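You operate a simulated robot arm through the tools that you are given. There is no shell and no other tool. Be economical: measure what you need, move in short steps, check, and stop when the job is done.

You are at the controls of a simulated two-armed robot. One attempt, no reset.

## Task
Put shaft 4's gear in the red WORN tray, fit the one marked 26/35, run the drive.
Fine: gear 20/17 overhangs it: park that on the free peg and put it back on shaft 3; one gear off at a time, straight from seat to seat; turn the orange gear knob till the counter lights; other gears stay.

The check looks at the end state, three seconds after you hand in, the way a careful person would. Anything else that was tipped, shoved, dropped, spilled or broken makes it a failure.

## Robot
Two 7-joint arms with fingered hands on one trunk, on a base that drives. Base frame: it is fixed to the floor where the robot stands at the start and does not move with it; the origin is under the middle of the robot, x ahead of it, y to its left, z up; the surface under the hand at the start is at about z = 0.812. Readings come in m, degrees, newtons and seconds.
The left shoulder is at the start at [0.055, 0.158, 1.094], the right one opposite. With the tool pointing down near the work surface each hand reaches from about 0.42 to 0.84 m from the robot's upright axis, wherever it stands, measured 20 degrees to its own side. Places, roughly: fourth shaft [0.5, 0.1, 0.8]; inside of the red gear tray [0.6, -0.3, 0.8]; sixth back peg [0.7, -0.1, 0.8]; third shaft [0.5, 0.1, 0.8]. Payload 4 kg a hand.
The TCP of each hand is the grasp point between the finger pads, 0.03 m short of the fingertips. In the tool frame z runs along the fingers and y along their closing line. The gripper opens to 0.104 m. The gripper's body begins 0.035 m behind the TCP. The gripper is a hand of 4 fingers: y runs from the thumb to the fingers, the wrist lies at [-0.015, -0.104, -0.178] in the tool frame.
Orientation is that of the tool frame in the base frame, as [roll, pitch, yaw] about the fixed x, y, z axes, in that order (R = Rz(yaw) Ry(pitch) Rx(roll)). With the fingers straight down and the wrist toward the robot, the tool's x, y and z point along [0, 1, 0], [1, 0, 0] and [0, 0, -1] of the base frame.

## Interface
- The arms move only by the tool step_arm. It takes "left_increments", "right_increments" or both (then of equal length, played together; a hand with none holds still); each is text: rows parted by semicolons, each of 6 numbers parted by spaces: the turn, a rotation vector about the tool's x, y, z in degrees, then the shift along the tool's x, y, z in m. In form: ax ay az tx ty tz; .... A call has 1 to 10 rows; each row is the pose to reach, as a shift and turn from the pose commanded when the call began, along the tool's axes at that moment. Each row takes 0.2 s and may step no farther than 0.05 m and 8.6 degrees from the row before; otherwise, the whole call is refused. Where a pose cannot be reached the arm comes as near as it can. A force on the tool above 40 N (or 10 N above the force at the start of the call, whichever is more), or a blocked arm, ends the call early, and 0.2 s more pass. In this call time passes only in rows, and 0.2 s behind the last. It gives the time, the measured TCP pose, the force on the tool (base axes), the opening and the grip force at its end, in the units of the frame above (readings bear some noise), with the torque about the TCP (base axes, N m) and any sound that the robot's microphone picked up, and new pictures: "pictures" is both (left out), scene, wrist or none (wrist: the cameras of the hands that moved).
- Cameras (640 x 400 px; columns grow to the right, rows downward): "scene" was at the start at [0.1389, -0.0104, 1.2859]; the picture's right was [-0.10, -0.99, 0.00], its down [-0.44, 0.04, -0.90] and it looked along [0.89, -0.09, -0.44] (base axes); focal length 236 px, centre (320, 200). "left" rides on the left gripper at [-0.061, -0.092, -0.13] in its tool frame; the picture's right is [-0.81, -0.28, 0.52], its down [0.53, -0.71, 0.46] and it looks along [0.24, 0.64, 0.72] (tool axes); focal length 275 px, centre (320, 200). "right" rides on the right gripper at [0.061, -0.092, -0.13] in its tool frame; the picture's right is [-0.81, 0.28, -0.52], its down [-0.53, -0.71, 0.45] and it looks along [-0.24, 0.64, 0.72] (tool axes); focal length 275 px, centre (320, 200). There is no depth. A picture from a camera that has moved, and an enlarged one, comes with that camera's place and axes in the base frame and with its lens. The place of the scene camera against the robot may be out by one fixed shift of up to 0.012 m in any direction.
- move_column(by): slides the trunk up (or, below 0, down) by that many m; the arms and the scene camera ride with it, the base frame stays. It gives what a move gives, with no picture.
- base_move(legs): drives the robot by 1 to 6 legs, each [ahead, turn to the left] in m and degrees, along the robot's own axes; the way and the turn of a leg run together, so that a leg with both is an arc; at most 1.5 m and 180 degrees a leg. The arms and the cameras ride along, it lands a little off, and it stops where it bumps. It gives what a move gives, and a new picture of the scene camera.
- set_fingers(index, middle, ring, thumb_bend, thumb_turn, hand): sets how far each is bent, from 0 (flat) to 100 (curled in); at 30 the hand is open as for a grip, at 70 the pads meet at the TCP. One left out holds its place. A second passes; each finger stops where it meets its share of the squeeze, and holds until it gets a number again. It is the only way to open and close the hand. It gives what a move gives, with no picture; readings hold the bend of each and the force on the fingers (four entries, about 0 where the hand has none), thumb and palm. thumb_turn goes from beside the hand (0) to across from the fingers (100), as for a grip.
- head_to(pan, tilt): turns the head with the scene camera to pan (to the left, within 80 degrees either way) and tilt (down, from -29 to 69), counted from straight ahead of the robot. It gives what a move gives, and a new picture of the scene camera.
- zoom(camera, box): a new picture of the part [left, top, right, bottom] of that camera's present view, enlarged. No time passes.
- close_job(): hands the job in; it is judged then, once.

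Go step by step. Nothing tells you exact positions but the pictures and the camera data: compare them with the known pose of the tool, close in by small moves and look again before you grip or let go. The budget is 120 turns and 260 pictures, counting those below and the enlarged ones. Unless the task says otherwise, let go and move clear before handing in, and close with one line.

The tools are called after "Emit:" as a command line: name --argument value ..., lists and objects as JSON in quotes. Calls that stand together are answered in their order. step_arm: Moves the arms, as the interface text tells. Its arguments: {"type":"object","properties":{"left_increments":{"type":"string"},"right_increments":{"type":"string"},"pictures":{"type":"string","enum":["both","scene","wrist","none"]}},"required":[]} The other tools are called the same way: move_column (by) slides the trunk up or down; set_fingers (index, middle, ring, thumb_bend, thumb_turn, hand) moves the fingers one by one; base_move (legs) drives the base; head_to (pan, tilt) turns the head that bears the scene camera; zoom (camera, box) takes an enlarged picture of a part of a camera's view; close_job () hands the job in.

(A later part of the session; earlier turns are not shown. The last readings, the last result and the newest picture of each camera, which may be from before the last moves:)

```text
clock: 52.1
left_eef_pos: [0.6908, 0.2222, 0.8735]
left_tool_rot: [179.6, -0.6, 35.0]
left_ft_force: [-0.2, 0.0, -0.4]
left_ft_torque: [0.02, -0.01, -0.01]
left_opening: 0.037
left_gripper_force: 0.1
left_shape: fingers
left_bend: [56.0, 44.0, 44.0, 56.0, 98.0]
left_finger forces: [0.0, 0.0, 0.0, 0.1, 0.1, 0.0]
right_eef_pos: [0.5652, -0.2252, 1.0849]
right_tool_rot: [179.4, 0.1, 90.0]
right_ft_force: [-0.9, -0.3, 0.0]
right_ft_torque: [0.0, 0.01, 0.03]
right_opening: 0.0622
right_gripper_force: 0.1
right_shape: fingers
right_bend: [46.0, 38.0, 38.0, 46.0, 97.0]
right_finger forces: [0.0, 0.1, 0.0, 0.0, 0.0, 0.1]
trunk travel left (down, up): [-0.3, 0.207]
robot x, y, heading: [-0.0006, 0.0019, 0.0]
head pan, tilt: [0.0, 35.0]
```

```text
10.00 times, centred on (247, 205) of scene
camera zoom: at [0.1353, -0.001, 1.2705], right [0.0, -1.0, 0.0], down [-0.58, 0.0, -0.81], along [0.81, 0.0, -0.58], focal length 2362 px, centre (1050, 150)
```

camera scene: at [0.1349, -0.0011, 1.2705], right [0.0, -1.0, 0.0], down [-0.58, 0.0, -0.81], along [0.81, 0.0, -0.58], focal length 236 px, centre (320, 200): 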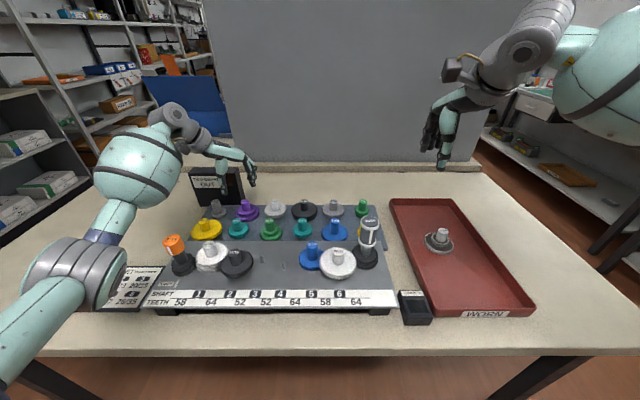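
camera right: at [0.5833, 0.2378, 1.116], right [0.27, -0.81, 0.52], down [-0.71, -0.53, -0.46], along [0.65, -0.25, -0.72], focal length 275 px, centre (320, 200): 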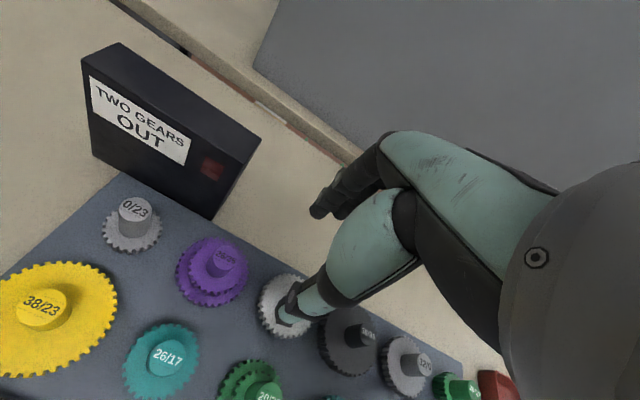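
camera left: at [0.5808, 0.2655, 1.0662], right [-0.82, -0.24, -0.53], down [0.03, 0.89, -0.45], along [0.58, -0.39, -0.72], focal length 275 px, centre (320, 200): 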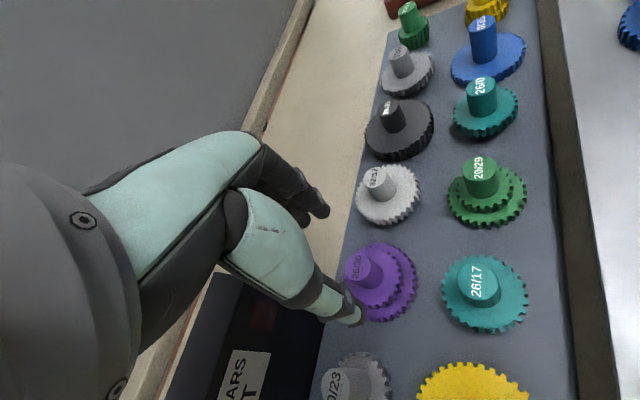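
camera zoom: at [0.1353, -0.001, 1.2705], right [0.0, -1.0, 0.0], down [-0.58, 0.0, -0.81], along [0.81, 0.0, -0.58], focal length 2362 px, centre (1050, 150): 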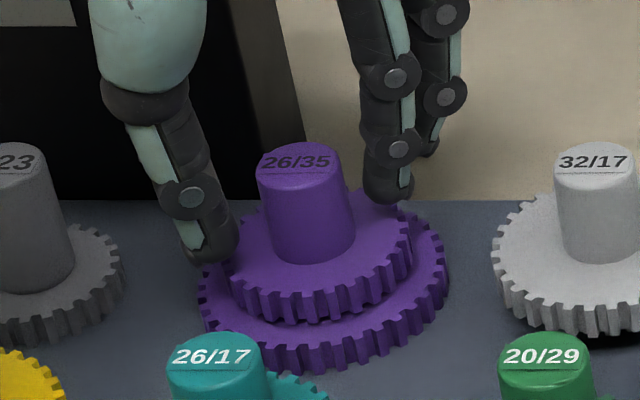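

Thumb and index are now centred around the hub. I close on it.

Emit:
set_fingers --hand "left" --index 73 --thumb_bend 72

Emit:
zoom --camera "left" --box '[240, 190, 400, 290]'

Emit:
zoom --camera "scene" --box '[215, 185, 279, 225]'

```text
clock: 53.1
left_eef_pos: [0.6924, 0.2205, 0.8734]
left_tool_rot: [179.7, -0.5, 35.1]
left_ft_force: [0.6, -0.4, 0.0]
left_ft_torque: [-0.04, -0.02, 0.02]
left_opening: 0.0185
left_gripper_force: 7.6
left_shape: fingers
left_bend: [61.0, 44.0, 44.0, 65.0, 97.0]
left_finger forces: [8.1, 0.0, 0.0, 0.0, 7.4, 0.0]
right_eef_pos: [0.566, -0.2265, 1.0861]
right_tool_rot: [179.3, 0.1, 90.1]
right_ft_force: [0.1, -0.2, -0.6]
right_ft_torque: [0.02, 0.0, -0.01]
right_opening: 0.0624
right_gripper_force: 0.2
right_shape: fingers
right_bend: [46.0, 38.0, 38.0, 46.0, 97.0]
right_finger forces: [0.1, 0.1, 0.0, 0.0, 0.0, 0.0]
trunk travel left (down, up): [-0.3, 0.207]
robot x, y, heading: [-0.0, -0.0006, -0.3]
head pan, tilt: [0.0, 35.0]
```

```text
4.00 times, centred on (320, 240) of left
camera zoom: at [0.5865, 0.2627, 1.0028], right [-0.82, -0.24, -0.53], down [0.03, 0.89, -0.45], along [0.58, -0.39, -0.72], focal length 1101 px, centre (320, 40)
```

zoom: 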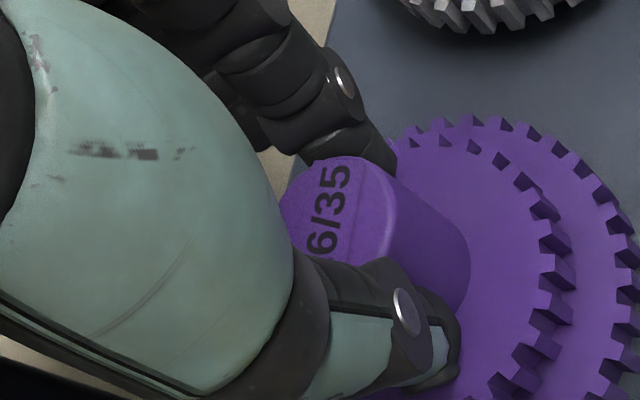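

```text
10.00 times, centred on (247, 205) of scene
camera zoom: at [0.1354, -0.0011, 1.2704], right [0.0, -1.0, 0.0], down [-0.58, 0.0, -0.81], along [0.81, 0.0, -0.58], focal length 2362 px, centre (1050, 150)
```

zoom: 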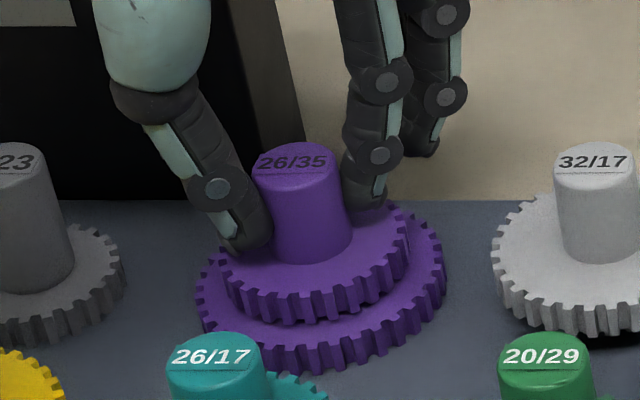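

A balanced grip at about 7.6 N. I lift straight up slowly.

Emit:
step_arm --left_increments "0 0 0 0 0 -0.007;0 0 0 0 0 -0.014;0 0 0 0 0 -0.022;0 0 0 0 0 -0.032;0 0 0 0 0 -0.05;0 0 0 0 0 -0.08;0 0 0 0 0 -0.11;0 0 0 0 0 -0.14"

```text
clock: 54.9
left_eef_pos: [0.6902, 0.2227, 1.0163]
left_tool_rot: [179.8, -0.6, 35.0]
left_ft_force: [-0.2, 0.1, -1.5]
left_ft_torque: [0.03, 0.0, 0.0]
left_opening: 0.0186
left_gripper_force: 7.4
left_shape: fingers
left_bend: [61.0, 44.0, 44.0, 65.0, 97.0]
left_finger forces: [7.8, 0.0, 0.1, 0.1, 7.8, 0.0]
right_eef_pos: [0.5651, -0.2259, 1.0866]
right_tool_rot: [179.3, 0.1, 90.1]
right_ft_force: [0.2, -1.1, 0.2]
right_ft_torque: [0.0, -0.03, 0.01]
right_opening: 0.0619
right_gripper_force: 0.0
right_shape: fingers
right_bend: [46.0, 38.0, 38.0, 46.0, 97.0]
right_finger forces: [0.0, 0.0, 0.1, 0.0, 0.0, 0.0]
trunk travel left (down, up): [-0.3, 0.207]
robot x, y, heading: [0.0001, -0.001, -0.0]
head pan, tilt: [0.0, 35.0]
camera scene: at [0.1349, -0.0014, 1.2705], right [0.0, -1.0, 0.0], down [-0.58, 0.0, -0.81], along [0.81, 0.0, -0.58], focal length 236 px, centre (320, 200)
camera left: at [0.5848, 0.2635, 1.1458], right [-0.82, -0.24, -0.53], down [0.03, 0.89, -0.45], along [0.58, -0.39, -0.72], focal length 275 px, centre (320, 200)
```

scene: 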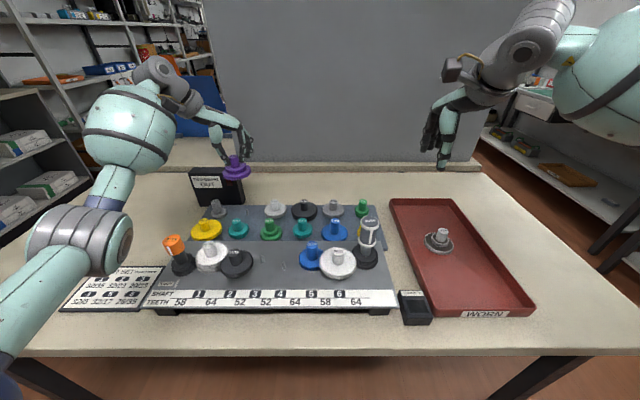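
left: 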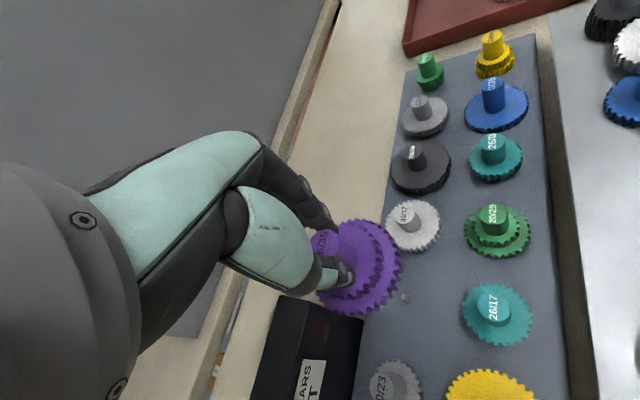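

The 26/35 is off its peg and level. I carry it to above shaft 4, turning the yaw to about 65° on the way, half the path first.

Emit:
step_arm --left_increments "0 0 -4 -0.033 -0.002 0;0 0 -8 -0.066 -0.0035 0;0 0 -12 -0.099 -0.005 0;0 0 -16 -0.132 -0.007 0" --pictures "scene"

```text
clock: 55.9
left_eef_pos: [0.578, 0.1503, 1.0146]
left_tool_rot: [179.6, -0.5, 51.2]
left_ft_force: [0.5, 0.8, 0.1]
left_ft_torque: [-0.02, 0.0, 0.0]
left_opening: 0.0186
left_gripper_force: 7.7
left_shape: fingers
left_bend: [61.0, 44.0, 44.0, 65.0, 97.0]
left_finger forces: [7.5, 0.0, 0.0, 0.1, 7.7, 0.0]
right_eef_pos: [0.5645, -0.2271, 1.0865]
right_tool_rot: [179.3, 0.2, 90.0]
right_ft_force: [-0.2, -0.8, -0.1]
right_ft_torque: [-0.01, -0.01, 0.01]
right_opening: 0.0621
right_gripper_force: 0.1
right_shape: fingers
right_bend: [46.0, 38.0, 38.0, 46.0, 97.0]
right_finger forces: [0.0, 0.0, 0.1, 0.1, 0.0, 0.0]
trunk travel left (down, up): [-0.3, 0.207]
robot x, y, heading: [0.0021, 0.0003, -0.2]
head pan, tilt: [0.0, 35.0]
camera scene: at [0.1345, -0.0012, 1.2706], right [0.0, -1.0, 0.0], down [-0.58, 0.0, -0.81], along [0.81, 0.0, -0.58], focal length 236 px, centre (320, 200)
```

scene: 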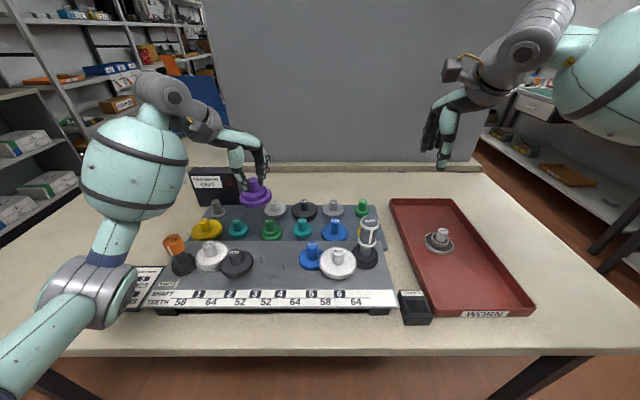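

The path is clear, so I continue to above shaft 4.

Emit:
step_arm --left_increments "0 0 -4 -0.031 -0.011 0;0 0 -8 -0.061 -0.022 0;0 0 -11 -0.092 -0.033 0;0 0 -14 -0.1224 -0.0443 0;0 0 -14 -0.1224 -0.0443 0"

Emit:
zoom --camera "left" --box '[280, 190, 440, 290]'

Emit:
zoom --camera "scene" --box '[220, 180, 348, 260]'

```text
clock: 57.1
left_eef_pos: [0.4653, 0.0825, 1.0126]
left_tool_rot: [179.3, -0.2, 65.2]
left_ft_force: [0.6, 0.4, -1.0]
left_ft_torque: [0.04, -0.01, 0.0]
left_opening: 0.0184
left_gripper_force: 7.9
left_shape: fingers
left_bend: [61.0, 44.0, 44.0, 65.0, 97.0]
left_finger forces: [7.4, 0.0, 0.0, 0.0, 7.6, 0.0]
right_eef_pos: [0.5673, -0.2263, 1.0845]
right_tool_rot: [179.3, 0.0, 90.0]
right_ft_force: [0.2, -0.5, 0.0]
right_ft_torque: [-0.01, -0.04, -0.01]
right_opening: 0.0623
right_gripper_force: 0.0
right_shape: fingers
right_bend: [46.0, 38.0, 38.0, 46.0, 97.0]
right_finger forces: [0.0, 0.0, 0.0, 0.0, 0.0, 0.0]
trunk travel left (down, up): [-0.3, 0.207]
robot x, y, heading: [0.0007, 0.0015, 0.1]
head pan, tilt: [0.0, 35.0]
camera scene: at [0.1358, -0.0009, 1.2704], right [0.0, -1.0, 0.0], down [-0.59, 0.0, -0.81], along [0.81, 0.0, -0.59], focal length 236 px, centre (320, 200)
camera left: at [0.3549, 0.0675, 1.1425], right [-0.58, -0.62, -0.52], down [-0.42, 0.78, -0.46], along [0.7, -0.05, -0.72], focal length 275 px, centre (320, 200)
```

scene: 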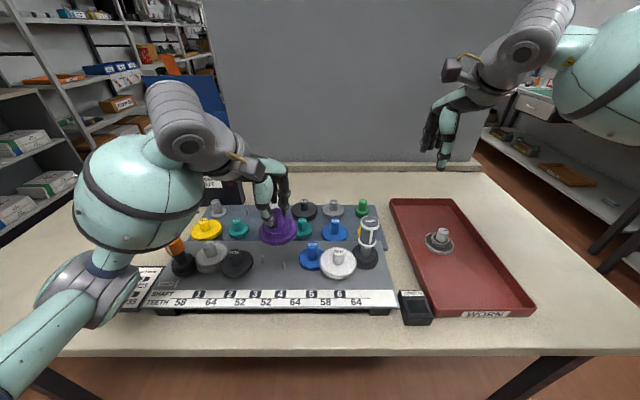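
left: 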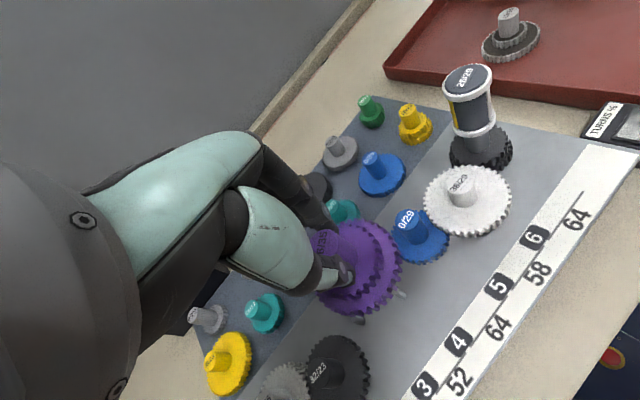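

```text
4.00 times, centred on (360, 240) of left
camera zoom: at [0.3549, 0.0675, 1.1425], right [-0.58, -0.62, -0.52], down [-0.42, 0.78, -0.46], along [0.7, -0.05, -0.72], focal length 1101 px, centre (160, 40)
```

zoom: 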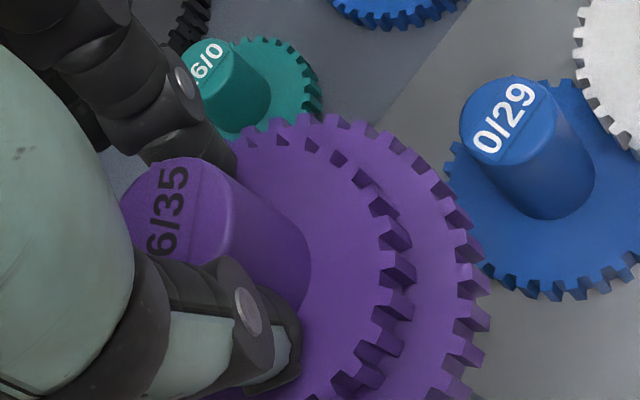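

```text
5.00 times, centred on (284, 220) of scene
camera zoom: at [0.1358, -0.0009, 1.2704], right [0.0, -1.0, 0.0], down [-0.59, 0.0, -0.81], along [0.81, 0.0, -0.59], focal length 1181 px, centre (500, 100)
```

zoom: 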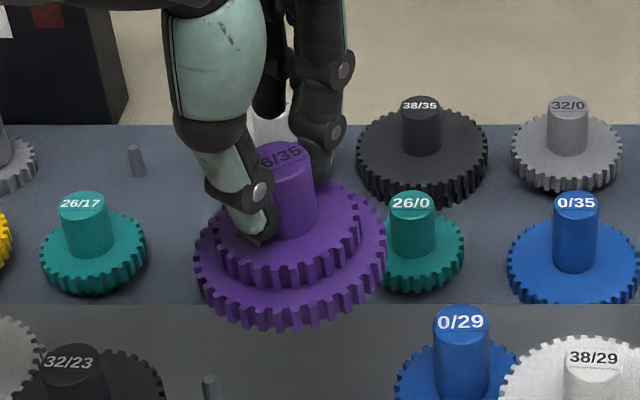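

The left elbow is folded low near the table edge, and lowering the hand here could bring it onto the table. I raise the trunk so the elbow stays high, then lower the hand from there.

Emit:
move_column --by 0.15

Emit:
step_arm --left_increments "0 0 0 0 0 0.035;0 0 0 0 0 0.07;0 0 0 0 0 0.105;0 0 0 0 0 0.14;0 0 0 0 0 0.15"

Emit:
zoom --camera "scene" --box '[230, 210, 358, 290]'

```text
clock: 58.8
left_eef_pos: [0.4661, 0.0828, 1.1637]
left_tool_rot: [179.4, -0.3, 65.0]
left_ft_force: [0.1, 0.2, -0.3]
left_ft_torque: [0.03, -0.01, 0.02]
left_opening: 0.0183
left_gripper_force: 7.2
left_shape: fingers
left_bend: [61.0, 44.0, 44.0, 65.0, 97.0]
left_finger forces: [7.5, 0.0, 0.0, 0.1, 7.6, 0.0]
right_eef_pos: [0.5668, -0.2262, 1.237]
right_tool_rot: [179.4, 0.1, 90.1]
right_ft_force: [0.0, -1.1, 0.3]
right_ft_torque: [-0.01, 0.05, -0.01]
right_opening: 0.0625
right_gripper_force: 0.1
right_shape: fingers
right_bend: [46.0, 38.0, 38.0, 46.0, 97.0]
right_finger forces: [0.1, 0.1, 0.0, 0.1, 0.1, 0.1]
trunk travel left (down, up): [-0.45, 0.057]
robot x, y, heading: [-0.0001, 0.0001, -0.2]
head pan, tilt: [0.0, 35.0]
```

```text
clock: 60.0
left_eef_pos: [0.4673, 0.0854, 1.0125]
left_tool_rot: [179.3, -0.3, 65.1]
left_ft_force: [0.4, 0.3, -0.2]
left_ft_torque: [0.01, -0.03, -0.03]
left_opening: 0.0187
left_gripper_force: 7.3
left_shape: fingers
left_bend: [61.0, 44.0, 44.0, 65.0, 97.0]
left_finger forces: [7.3, 0.1, 0.1, 0.1, 7.6, 0.0]
right_eef_pos: [0.5653, -0.2255, 1.2361]
right_tool_rot: [179.3, 0.1, 90.0]
right_ft_force: [0.3, 0.1, 0.6]
right_ft_torque: [0.0, -0.03, 0.01]
right_opening: 0.0624
right_gripper_force: 0.1
right_shape: fingers
right_bend: [46.0, 38.0, 38.0, 46.0, 97.0]
right_finger forces: [0.1, 0.1, 0.1, 0.0, 0.0, 0.0]
trunk travel left (down, up): [-0.45, 0.057]
robot x, y, heading: [0.0009, 0.0, 0.1]
head pan, tilt: [0.0, 35.0]
camera scene: at [0.1371, -0.0012, 1.4212], right [0.0, -1.0, 0.0], down [-0.58, 0.0, -0.81], along [0.81, 0.0, -0.58], focal length 236 px, centre (320, 200)
camera left: at [0.3557, 0.0698, 1.1427], right [-0.58, -0.62, -0.52], down [-0.42, 0.78, -0.46], along [0.7, -0.05, -0.72], focal length 275 px, centre (320, 200)
```

scene: 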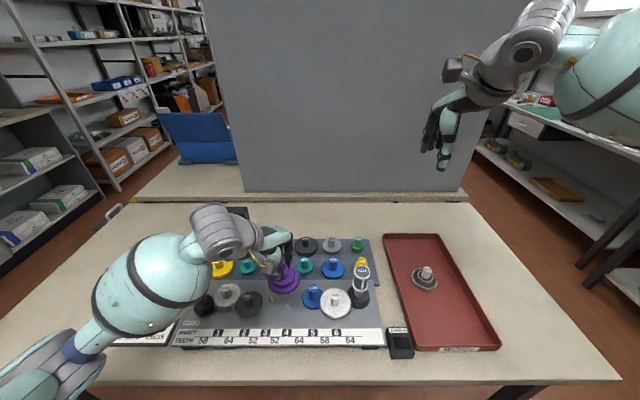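
left: 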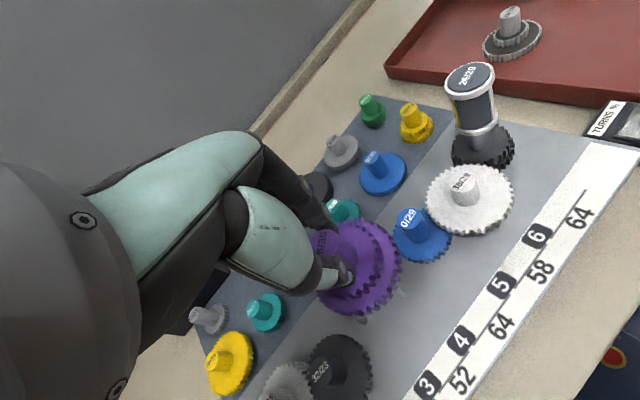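

```text
5.00 times, centred on (294, 250) of scene
camera zoom: at [0.1371, -0.0012, 1.4212], right [0.0, -1.0, 0.0], down [-0.58, 0.0, -0.81], along [0.81, 0.0, -0.58], focal length 1181 px, centre (450, -50)
```

zoom: 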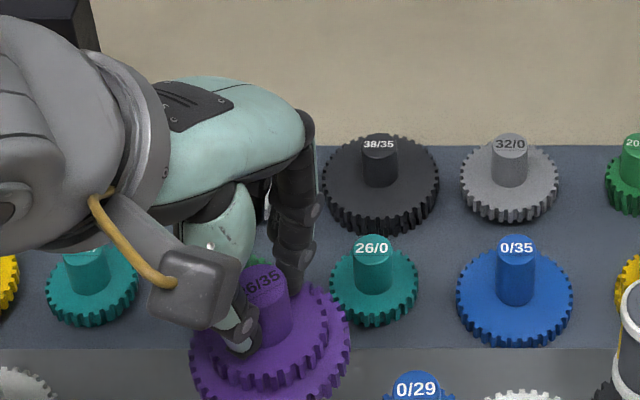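

The arm posture is better now. I look at the bare shafts peeking out under the gear.

Emit:
zoom --camera "left" --box '[310, 210, 438, 340]'

Emit:
zoom --camera "scene" --box '[250, 260, 330, 310]'

```text
3.08 times, centred on (374, 275) of left
camera zoom: at [0.3557, 0.0698, 1.1427], right [-0.58, -0.62, -0.52], down [-0.42, 0.78, -0.46], along [0.7, -0.05, -0.72], focal length 847 px, centre (154, -31)
```

zoom: 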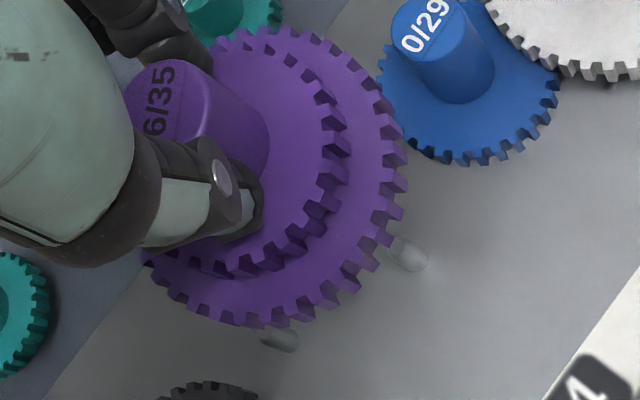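

```text
8.00 times, centred on (290, 285) of scene
camera zoom: at [0.1371, -0.0012, 1.4212], right [0.0, -1.0, 0.0], down [-0.58, 0.0, -0.81], along [0.81, 0.0, -0.58], focal length 1890 px, centre (560, -480)
```

zoom: 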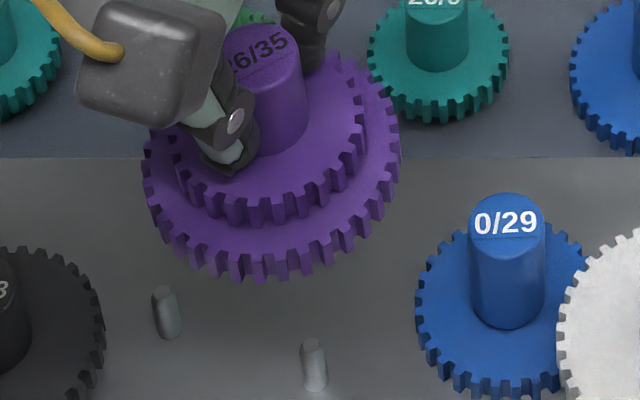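

Shaft 4 is near (0.461, 0.0785) with its tip at about z 0.872, and the gear is within a few mm of it. I correct slightly and lower to just above the tip.

Emit:
step_arm --left_increments "0 0 0 -0.0036 -0.0005 0.02;0 0 0 -0.0036 -0.0005 0.05;0 0 0 -0.0036 -0.0005 0.075;0 0 0 -0.0036 -0.0005 0.075"

Emit:
zoom --camera "scene" --box '[250, 260, 330, 310]'

Emit:
zoom --camera "left" --box '[310, 210, 438, 340]'

```text
clock: 61.0
left_eef_pos: [0.4645, 0.0786, 0.9383]
left_tool_rot: [179.4, -0.3, 65.2]
left_ft_force: [-0.4, 0.3, -1.0]
left_ft_torque: [-0.01, 0.0, -0.02]
left_opening: 0.0185
left_gripper_force: 7.4
left_shape: fingers
left_bend: [61.0, 44.0, 44.0, 65.0, 97.0]
left_finger forces: [7.3, 0.0, 0.0, 0.1, 7.5, 0.1]
right_eef_pos: [0.5655, -0.2269, 1.2352]
right_tool_rot: [179.4, 0.1, 90.0]
right_ft_force: [-0.6, -0.2, 0.2]
right_ft_torque: [0.0, 0.02, 0.03]
right_opening: 0.0621
right_gripper_force: 0.0
right_shape: fingers
right_bend: [46.0, 38.0, 38.0, 46.0, 97.0]
right_finger forces: [0.0, 0.1, 0.0, 0.0, 0.0, 0.1]
trunk travel left (down, up): [-0.45, 0.057]
robot x, y, heading: [0.0008, 0.0022, -0.0]
head pan, tilt: [0.0, 35.0]
camera scene: at [0.1372, -0.0011, 1.4212], right [0.0, -1.0, 0.0], down [-0.58, 0.0, -0.81], along [0.81, 0.0, -0.58], focal length 236 px, centre (320, 200)
camera left: at [0.3542, 0.0638, 1.0675], right [-0.58, -0.62, -0.52], down [-0.42, 0.78, -0.46], along [0.7, -0.05, -0.72], focal length 275 px, centre (320, 200)
```

scene: 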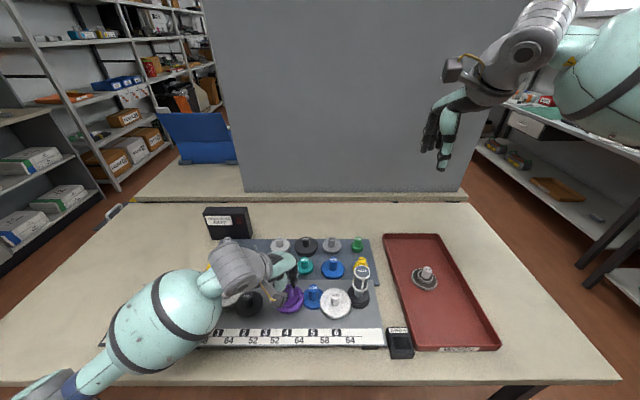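
left: 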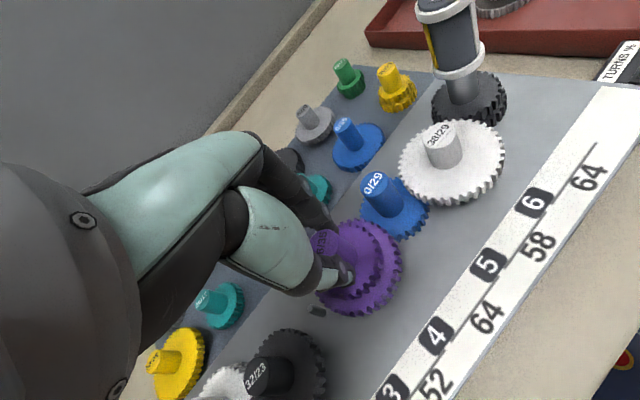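

```text
8.00 times, centred on (290, 285) of scene
camera zoom: at [0.1372, -0.0011, 1.4212], right [0.0, -1.0, 0.0], down [-0.58, 0.0, -0.81], along [0.81, 0.0, -0.58], focal length 1890 px, centre (560, -480)
```

zoom: 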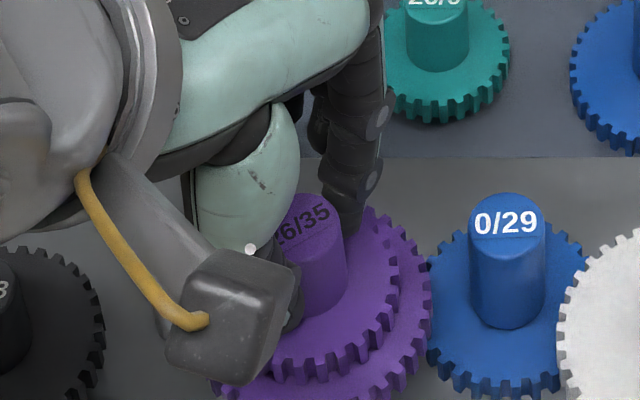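

```text
3.08 times, centred on (374, 275) of left
camera zoom: at [0.3542, 0.0638, 1.0675], right [-0.58, -0.62, -0.52], down [-0.42, 0.78, -0.46], along [0.7, -0.05, -0.72], focal length 847 px, centre (154, -31)
```

zoom: 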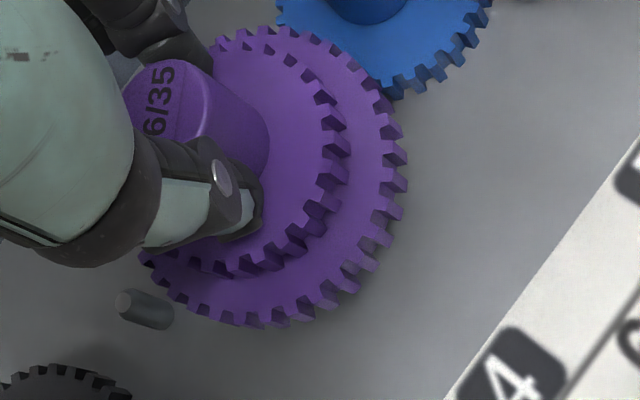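

A small correction of about (+3, +2) mm is needed. I apply it and lower until the shaft just enters the bore.

Emit:
step_arm --left_increments "0 0 0 0.0031 0.0019 0;0 0 0 0.0031 0.0019 0.006;0 0 0 0.0031 0.0019 0.012;0 0 0 0.0031 0.0019 0.016;0 0 0 0.0031 0.0019 0.019" --pictures "none"

Emit:
zoom --camera "left" --box '[310, 180, 438, 260]'

Emit:
zoom --camera "left" --box '[310, 260, 438, 340]'

```text
clock: 62.2
left_eef_pos: [0.4693, 0.0831, 0.9196]
left_tool_rot: [179.5, -0.2, 65.0]
left_ft_force: [-3.0, 1.0, 1.1]
left_ft_torque: [0.05, 0.17, -0.03]
left_opening: 0.018
left_gripper_force: 7.7
left_shape: fingers
left_bend: [62.0, 44.0, 44.0, 66.0, 97.0]
left_finger forces: [6.2, 0.0, 0.0, 0.0, 9.7, 0.0]
right_eef_pos: [0.5652, -0.2266, 1.2353]
right_tool_rot: [179.2, 0.1, 90.1]
right_ft_force: [0.1, 0.8, 0.4]
right_ft_torque: [-0.01, -0.04, -0.01]
right_opening: 0.0622
right_gripper_force: 0.0
right_shape: fingers
right_bend: [46.0, 38.0, 38.0, 46.0, 97.0]
right_finger forces: [0.0, 0.0, 0.0, 0.0, 0.0, 0.0]
trunk travel left (down, up): [-0.45, 0.057]
robot x, y, heading: [-0.0069, 0.0011, 0.2]
head pan, tilt: [0.0, 35.0]
```

```text
5.00 times, centred on (374, 220) of left
camera zoom: at [0.3575, 0.0667, 1.0495], right [-0.59, -0.62, -0.52], down [-0.42, 0.78, -0.46], along [0.69, -0.05, -0.72], focal length 1376 px, centre (50, 100)
```

zoom: 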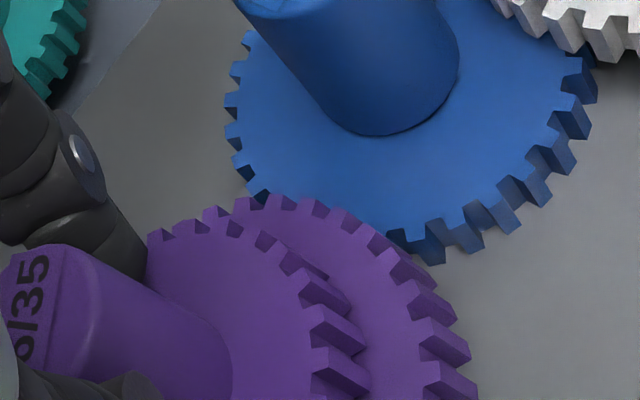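

```text
5.00 times, centred on (374, 300) of left
camera zoom: at [0.3575, 0.0667, 1.0495], right [-0.59, -0.62, -0.52], down [-0.42, 0.78, -0.46], along [0.69, -0.05, -0.72], focal length 1376 px, centre (50, -300)
```

zoom: 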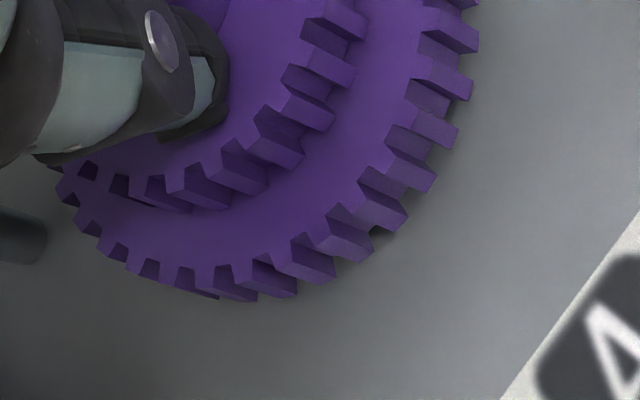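

The shaft has entered the bore; there's a small side force toward −x. I ease that way and continue down gently to feel for the teeth.

Emit:
step_arm --left_increments "0 0 0 -0.001 -0.0022 0.001;0 0 0 -0.001 -0.0022 0.003;0 0 0 -0.001 -0.0022 0.005;0 0 0 -0.001 -0.0022 0.007" --pictures "none"

Emit:
zoom --camera "left" --box '[310, 180, 438, 260]'

```text
clock: 63.2
left_eef_pos: [0.4656, 0.0817, 0.9136]
left_tool_rot: [179.5, -0.2, 65.1]
left_ft_force: [-1.5, -0.2, 0.7]
left_ft_torque: [-0.05, 0.07, -0.01]
left_opening: 0.0182
left_gripper_force: 7.9
left_shape: fingers
left_bend: [62.0, 44.0, 44.0, 66.0, 97.0]
left_finger forces: [7.1, 0.1, 0.0, 0.0, 8.3, 0.0]
right_eef_pos: [0.5644, -0.2263, 1.2366]
right_tool_rot: [179.4, 0.0, 90.0]
right_ft_force: [0.1, -0.4, 0.6]
right_ft_torque: [0.02, -0.03, 0.02]
right_opening: 0.0619
right_gripper_force: 0.0
right_shape: fingers
right_bend: [46.0, 38.0, 38.0, 46.0, 97.0]
right_finger forces: [0.0, 0.0, 0.0, 0.0, 0.1, 0.0]
trunk travel left (down, up): [-0.45, 0.057]
robot x, y, heading: [-0.001, -0.0003, 0.1]
head pan, tilt: [0.0, 35.0]
```

```text
5.00 times, centred on (374, 220) of left
camera zoom: at [0.3546, 0.0669, 1.0425], right [-0.58, -0.62, -0.52], down [-0.42, 0.78, -0.46], along [0.7, -0.05, -0.72], focal length 1376 px, centre (50, 100)
```

zoom: 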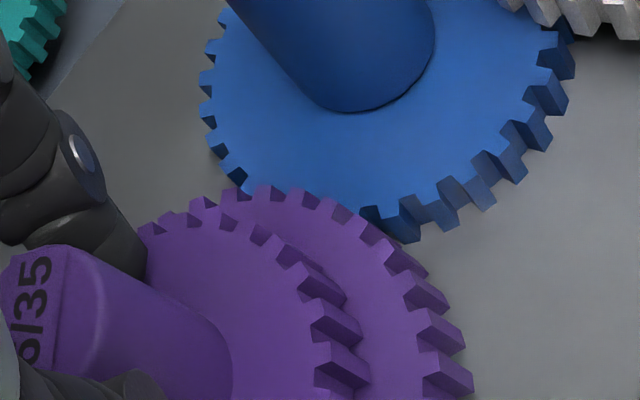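

No tooth clash so far, with about 5 mm to go. I continue in small steps.

Emit:
step_arm --left_increments "0 0 0 0 -0.001 0.002;0 0 0 0 -0.001 0.004;0 0 0 0 -0.001 0.006;0 0 0 0 -0.001 0.008" --pictures "none"

Emit:
zoom --camera "left" --box '[310, 180, 438, 260]'

Emit:
zoom --camera "scene" --box '[260, 270, 340, 320]'

```text
clock: 64.2
left_eef_pos: [0.464, 0.0823, 0.9064]
left_tool_rot: [179.2, -0.1, 65.0]
left_ft_force: [-4.1, -6.5, 10.7]
left_ft_torque: [-0.19, 0.17, -0.07]
left_opening: 0.018
left_gripper_force: 9.0
left_shape: fingers
left_bend: [61.0, 44.0, 44.0, 65.0, 96.0]
left_finger forces: [8.9, 0.1, 0.0, 0.0, 10.4, 0.1]
right_eef_pos: [0.5647, -0.2269, 1.2375]
right_tool_rot: [179.2, 0.0, 89.9]
right_ft_force: [0.8, -0.4, 0.0]
right_ft_torque: [-0.01, 0.01, -0.01]
right_opening: 0.0623
right_gripper_force: 0.1
right_shape: fingers
right_bend: [46.0, 38.0, 38.0, 46.0, 97.0]
right_finger forces: [0.0, 0.0, 0.0, 0.0, 0.0, 0.0]
trunk travel left (down, up): [-0.45, 0.057]
robot x, y, heading: [-0.0025, 0.0035, -0.0]
head pan, tilt: [0.0, 35.0]
```

```text
5.00 times, centred on (374, 220) of left
camera zoom: at [0.3537, 0.0664, 1.0358], right [-0.58, -0.62, -0.52], down [-0.42, 0.78, -0.46], along [0.7, -0.05, -0.71], focal length 1376 px, centre (50, 100)
```

zoom: 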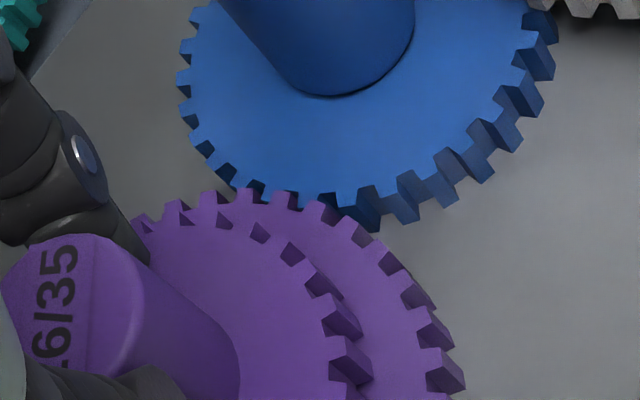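

```text
8.00 times, centred on (300, 295) of scene
camera zoom: at [0.1348, -0.0023, 1.4215], right [0.0, -1.0, 0.0], down [-0.58, 0.0, -0.81], along [0.81, 0.0, -0.58], focal length 1890 px, centre (480, -560)
```

zoom: 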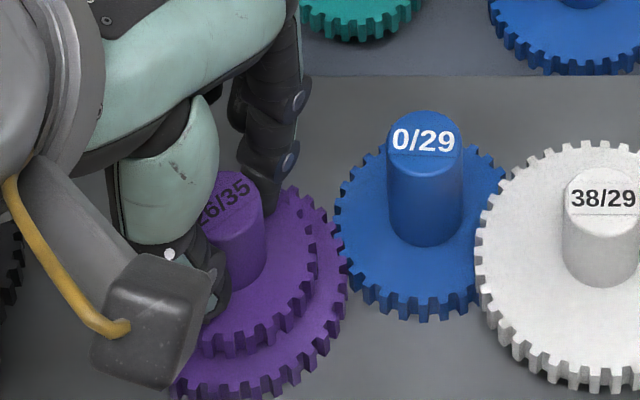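

It pushes back at TCP z 0.906, close to the expected seated height of 0.908. I zoom in on the mesh and hub height to confirm.

Emit:
zoom --camera "left" --box '[336, 200, 400, 240]'

Emit:
zoom --camera "scene" --box '[272, 280, 320, 310]'

```text
10.00 times, centred on (368, 220) of left
camera zoom: at [0.3537, 0.0664, 1.0358], right [-0.58, -0.62, -0.52], down [-0.42, 0.78, -0.46], along [0.7, -0.05, -0.71], focal length 2753 px, centre (-160, 0)
```

zoom: 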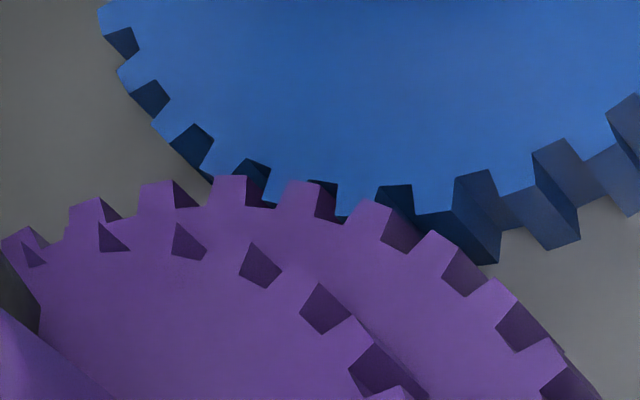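

```text
13.33 times, centred on (296, 295) of scene
camera zoom: at [0.1348, -0.0023, 1.4215], right [0.0, -1.0, 0.0], down [-0.58, 0.0, -0.81], along [0.81, 0.0, -0.58], focal length 3150 px, centre (640, -1067)
```

zoom: 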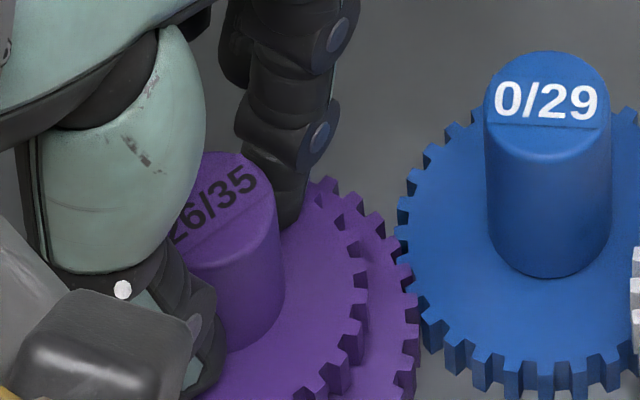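

The teeth look interleaved and the hub top works out to about 0.903, the same as the old gear, so it's seated. I relieve the press and open the hand.

Emit:
step_arm --left_increments "0 0 0 -0.001 0 -0.002;0 0 0 -0.001 0 -0.003" --pictures "none"

Emit:
set_fingers --hand "left" --index 50 --thumb_bend 52

Emit:
zoom --camera "left" --box '[310, 190, 438, 270]'

Emit:
zoom --camera "scene" --box '[260, 270, 340, 320]'

```text
clock: 64.8
left_eef_pos: [0.4653, 0.082, 0.907]
left_tool_rot: [179.5, -0.3, 65.2]
left_ft_force: [-4.1, -4.7, 3.5]
left_ft_torque: [-0.11, 0.11, -0.03]
left_opening: 0.0181
left_gripper_force: 8.6
left_shape: fingers
left_bend: [61.0, 44.0, 44.0, 65.0, 96.0]
left_finger forces: [8.3, 0.0, 0.1, 0.1, 9.2, 0.0]
right_eef_pos: [0.5646, -0.2249, 1.2366]
right_tool_rot: [179.3, 0.1, 90.0]
right_ft_force: [0.0, 0.4, -0.1]
right_ft_torque: [0.0, 0.01, -0.01]
right_opening: 0.0622
right_gripper_force: 0.0
right_shape: fingers
right_bend: [46.0, 38.0, 38.0, 46.0, 97.0]
right_finger forces: [0.0, 0.1, 0.0, 0.0, 0.1, 0.1]
trunk travel left (down, up): [-0.45, 0.057]
robot x, y, heading: [-0.0027, -0.0, 0.1]
head pan, tilt: [0.0, 35.0]
```

```text
clock: 65.8
left_eef_pos: [0.4652, 0.0818, 0.9078]
left_tool_rot: [179.4, -0.3, 65.2]
left_ft_force: [0.4, 1.2, 0.5]
left_ft_torque: [0.0, -0.01, -0.01]
left_opening: 0.0492
left_gripper_force: 0.1
left_shape: fingers
left_bend: [50.0, 44.0, 44.0, 52.0, 97.0]
left_finger forces: [0.1, 0.1, 0.1, 0.0, 0.0, 0.1]
right_eef_pos: [0.5672, -0.2263, 1.2347]
right_tool_rot: [179.4, 0.1, 90.1]
right_ft_force: [0.4, 0.1, 0.5]
right_ft_torque: [-0.02, -0.01, 0.02]
right_opening: 0.0623
right_gripper_force: 0.1
right_shape: fingers
right_bend: [46.0, 38.0, 38.0, 46.0, 97.0]
right_finger forces: [0.0, 0.0, 0.1, 0.0, 0.0, 0.0]
trunk travel left (down, up): [-0.45, 0.057]
robot x, y, heading: [-0.0042, 0.0026, 0.1]
head pan, tilt: [0.0, 35.0]
```

```text
5.00 times, centred on (374, 230) of left
camera zoom: at [0.3551, 0.0663, 1.0372], right [-0.58, -0.62, -0.52], down [-0.42, 0.78, -0.46], along [0.7, -0.05, -0.72], focal length 1376 px, centre (50, 50)
```

zoom: 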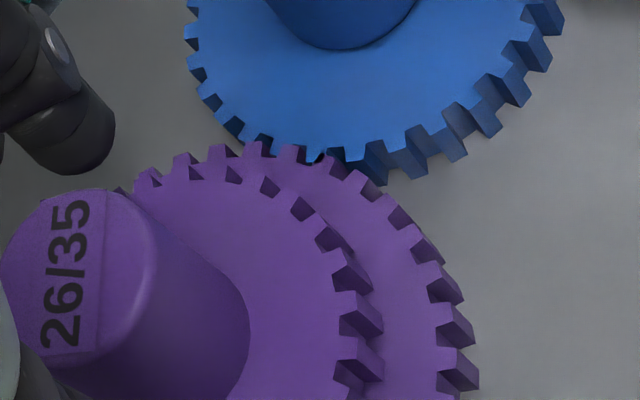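

```text
8.00 times, centred on (300, 295) of scene
camera zoom: at [0.1372, -0.0011, 1.4212], right [0.0, -1.0, 0.0], down [-0.58, 0.0, -0.81], along [0.81, 0.0, -0.58], focal length 1890 px, centre (480, -560)
```

zoom: 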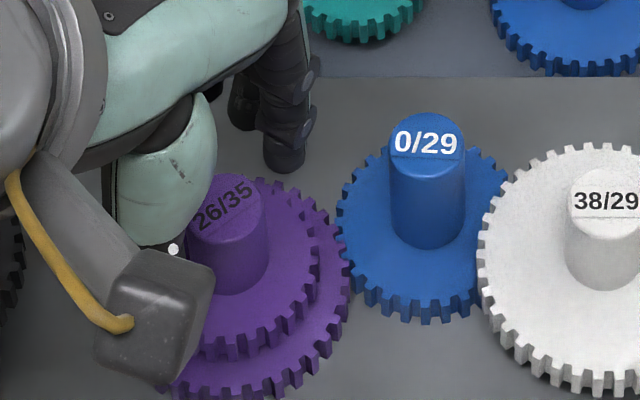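

Released cleanly. I raise the left hand, move it up and out to the left, and check the seat.

Emit:
step_arm --left_increments "0 0 0 0 0 -0.03;0 0 0 0 0 -0.07;0 0 0 0 0 -0.11;0 0 0 0 0 -0.15;0 0 -4 0.03 -0.01 -0.17;0 0 -8 0.07 -0.02 -0.17;0 0 -12 0.11 -0.03 -0.17;0 0 -16 0.15 -0.03 -0.17;0 0 -20 0.19 -0.03 -0.17;0 0 -24 0.23 -0.03 -0.17"

Emit:
zoom --camera "scene" --box '[230, 240, 326, 300]'

Emit:
zoom --camera "scene" --box '[260, 270, 340, 320]'

```text
clock: 68.0
left_eef_pos: [0.5358, 0.3028, 1.0829]
left_tool_rot: [179.3, 0.0, 89.1]
left_ft_force: [-0.1, 0.6, 0.1]
left_ft_torque: [-0.03, 0.01, 0.01]
left_opening: 0.049
left_gripper_force: 0.1
left_shape: fingers
left_bend: [50.0, 44.0, 44.0, 52.0, 97.0]
left_finger forces: [0.0, 0.0, 0.0, 0.0, 0.1, 0.0]
right_eef_pos: [0.5661, -0.2253, 1.236]
right_tool_rot: [179.2, 0.1, 90.0]
right_ft_force: [0.9, 0.1, 0.5]
right_ft_torque: [-0.01, -0.02, 0.04]
right_opening: 0.0621
right_gripper_force: 0.1
right_shape: fingers
right_bend: [46.0, 38.0, 38.0, 46.0, 97.0]
right_finger forces: [0.0, 0.0, 0.1, 0.0, 0.0, 0.0]
trunk travel left (down, up): [-0.45, 0.057]
robot x, y, heading: [0.0018, 0.002, -0.4]
head pan, tilt: [0.0, 35.0]
camera scene: at [0.1371, -0.0002, 1.4212], right [0.0, -1.0, 0.0], down [-0.58, 0.0, -0.81], along [0.81, 0.0, -0.58], focal length 236 px, centre (320, 200)
camera left: at [0.4406, 0.2452, 1.2119], right [-0.28, -0.81, -0.52], down [-0.7, 0.54, -0.46], along [0.66, 0.23, -0.72], focal length 275 px, centre (320, 200)
```

scene: 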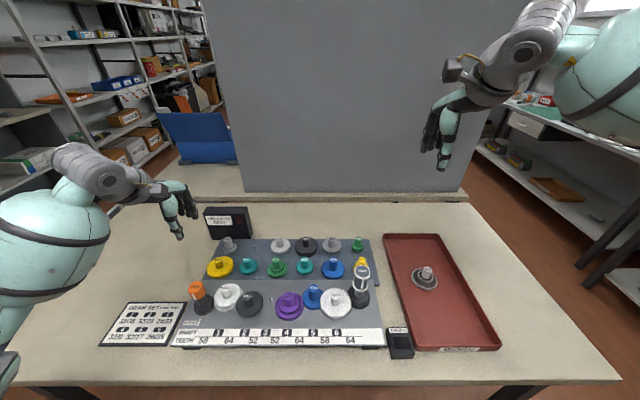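
left: 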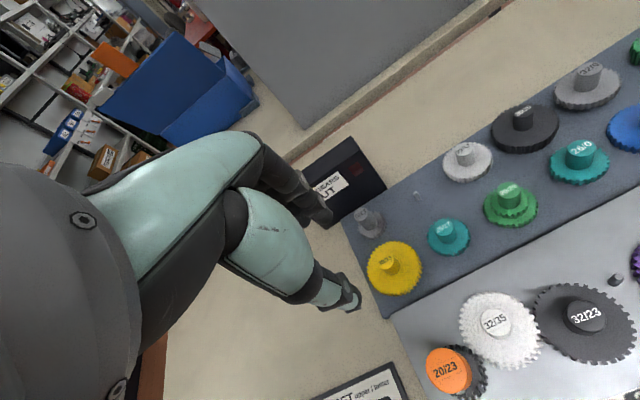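

```text
6.67 times, centred on (278, 270) of scene
camera zoom: at [0.1371, -0.0002, 1.4212], right [0.0, -1.0, 0.0], down [-0.58, 0.0, -0.81], along [0.81, 0.0, -0.58], focal length 1575 px, centre (600, -267)
```

zoom: 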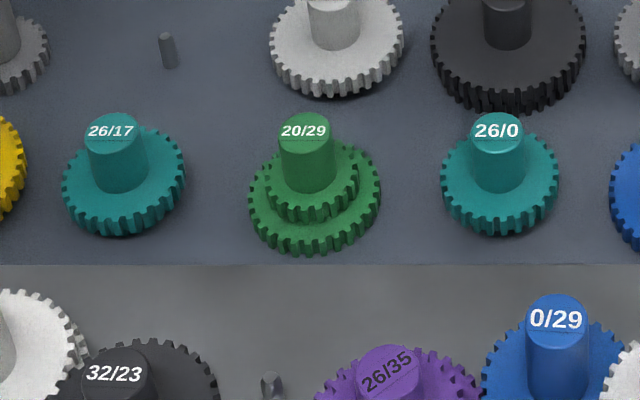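

```text
8.00 times, centred on (300, 295) of scene
camera zoom: at [0.1371, -0.0002, 1.4212], right [0.0, -1.0, 0.0], down [-0.58, 0.0, -0.81], along [0.81, 0.0, -0.58], focal length 1890 px, centre (480, -560)
```

zoom: 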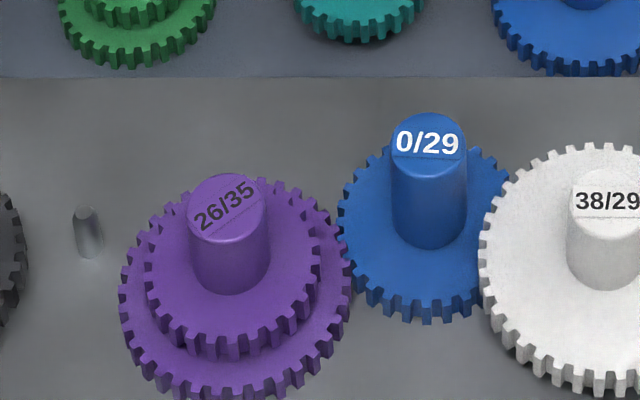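

The 26/35 sits meshed on shaft 4. Now I bring the right hand over the 20/17 on the free peg and move the left hand further aside.

Emit:
step_arm --left_increments "0 0 0 0.03 -0.01 -0.02;0 0 0 0.06 -0.02 -0.04;0 0 0 0.09 -0.03 -0.06;0 0 0 0.1 -0.04 -0.06;0 0 0 0.1 -0.04 -0.06;0 0 0 0.1 -0.04 -0.06;0 0 0 0.1 -0.04 -0.06;0 0 0 0.1 -0.04 -0.06" --right_increments "0 0 0 0.025 0.03 0;0 0 0 0.05 0.06 0;0 0 0 0.075 0.09 0.02;0 0 0 0.0925 0.118 0.05;0 0 0 0.0925 0.118 0.095;0 0 0 0.0925 0.118 0.14;0 0 0 0.0925 0.118 0.185;0 0 0 0.0925 0.118 0.23"

Emit:
zoom --camera "right" --box '[200, 220, 360, 320]'

Emit:
zoom --camera "scene" --box '[314, 210, 394, 260]'

```text
clock: 69.8
left_eef_pos: [0.497, 0.4033, 1.1403]
left_tool_rot: [179.4, -0.2, 89.0]
left_ft_force: [0.1, -0.1, 0.3]
left_ft_torque: [0.0, 0.01, 0.02]
left_opening: 0.0491
left_gripper_force: 0.1
left_shape: fingers
left_bend: [50.0, 44.0, 44.0, 52.0, 97.0]
left_finger forces: [0.0, 0.0, 0.1, 0.0, 0.0, 0.0]
right_eef_pos: [0.6871, -0.1316, 1.0078]
right_tool_rot: [179.4, 0.0, 90.0]
right_ft_force: [-0.5, -0.6, -0.3]
right_ft_torque: [-0.03, -0.02, -0.01]
right_opening: 0.0623
right_gripper_force: 0.0
right_shape: fingers
right_bend: [46.0, 38.0, 38.0, 46.0, 97.0]
right_finger forces: [0.1, 0.0, 0.0, 0.1, 0.1, 0.1]
trunk travel left (down, up): [-0.45, 0.057]
robot x, y, heading: [0.001, 0.0013, 0.2]
head pan, tilt: [0.0, 35.0]
camera scene: at [0.138, -0.0019, 1.4211], right [0.0, -1.0, 0.0], down [-0.59, 0.0, -0.81], along [0.81, 0.0, -0.59], focal length 236 px, centre (320, 200)
camera right: at [0.5927, -0.0723, 1.1378], right [0.27, -0.81, 0.52], down [-0.71, -0.53, -0.46], along [0.65, -0.24, -0.72], focal length 275 px, centre (320, 200)
camera left: at [0.4025, 0.3447, 1.2701], right [-0.28, -0.8, -0.52], down [-0.7, 0.55, -0.46], along [0.66, 0.23, -0.72], focal length 275 px, centre (320, 200)
```

scene: 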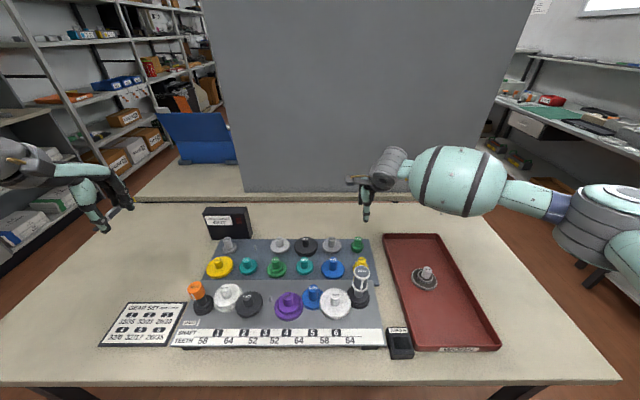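
right: 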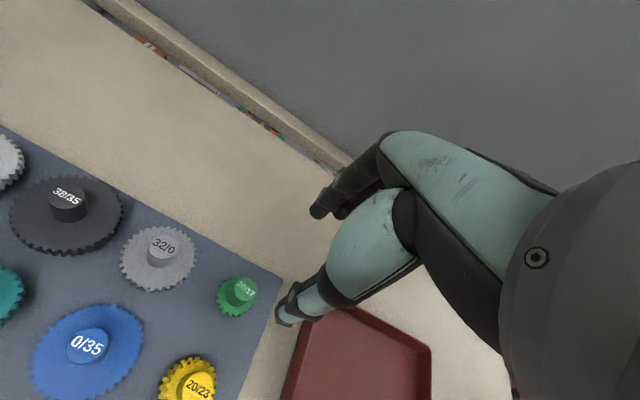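
left: 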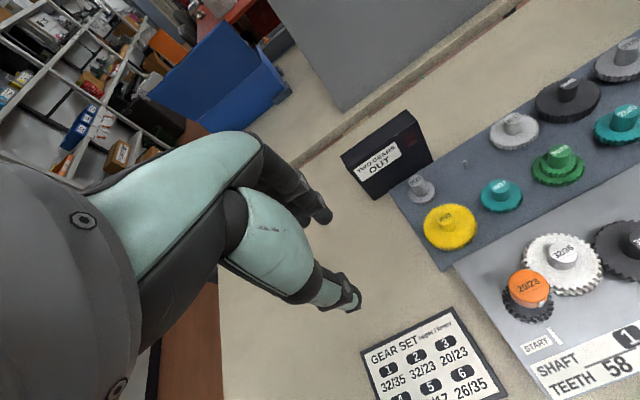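

```text
4.00 times, centred on (280, 270) of right
camera zoom: at [0.5927, -0.0723, 1.1378], right [0.27, -0.81, 0.52], down [-0.71, -0.53, -0.46], along [0.65, -0.24, -0.72], focal length 1101 px, centre (480, -80)
```

zoom: 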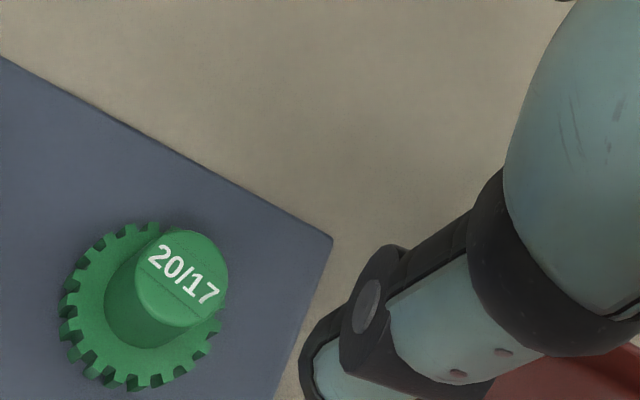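

```text
8.00 times, centred on (354, 235) of scene
camera zoom: at [0.138, -0.0019, 1.4211], right [0.0, -1.0, 0.0], down [-0.59, 0.0, -0.81], along [0.81, 0.0, -0.59], focal length 1890 px, centre (48, -80)
```

zoom: 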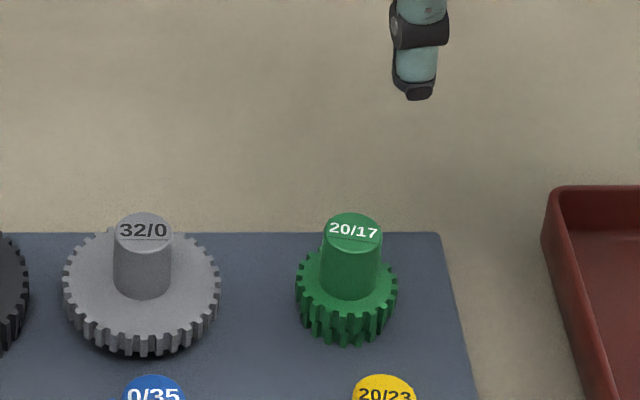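

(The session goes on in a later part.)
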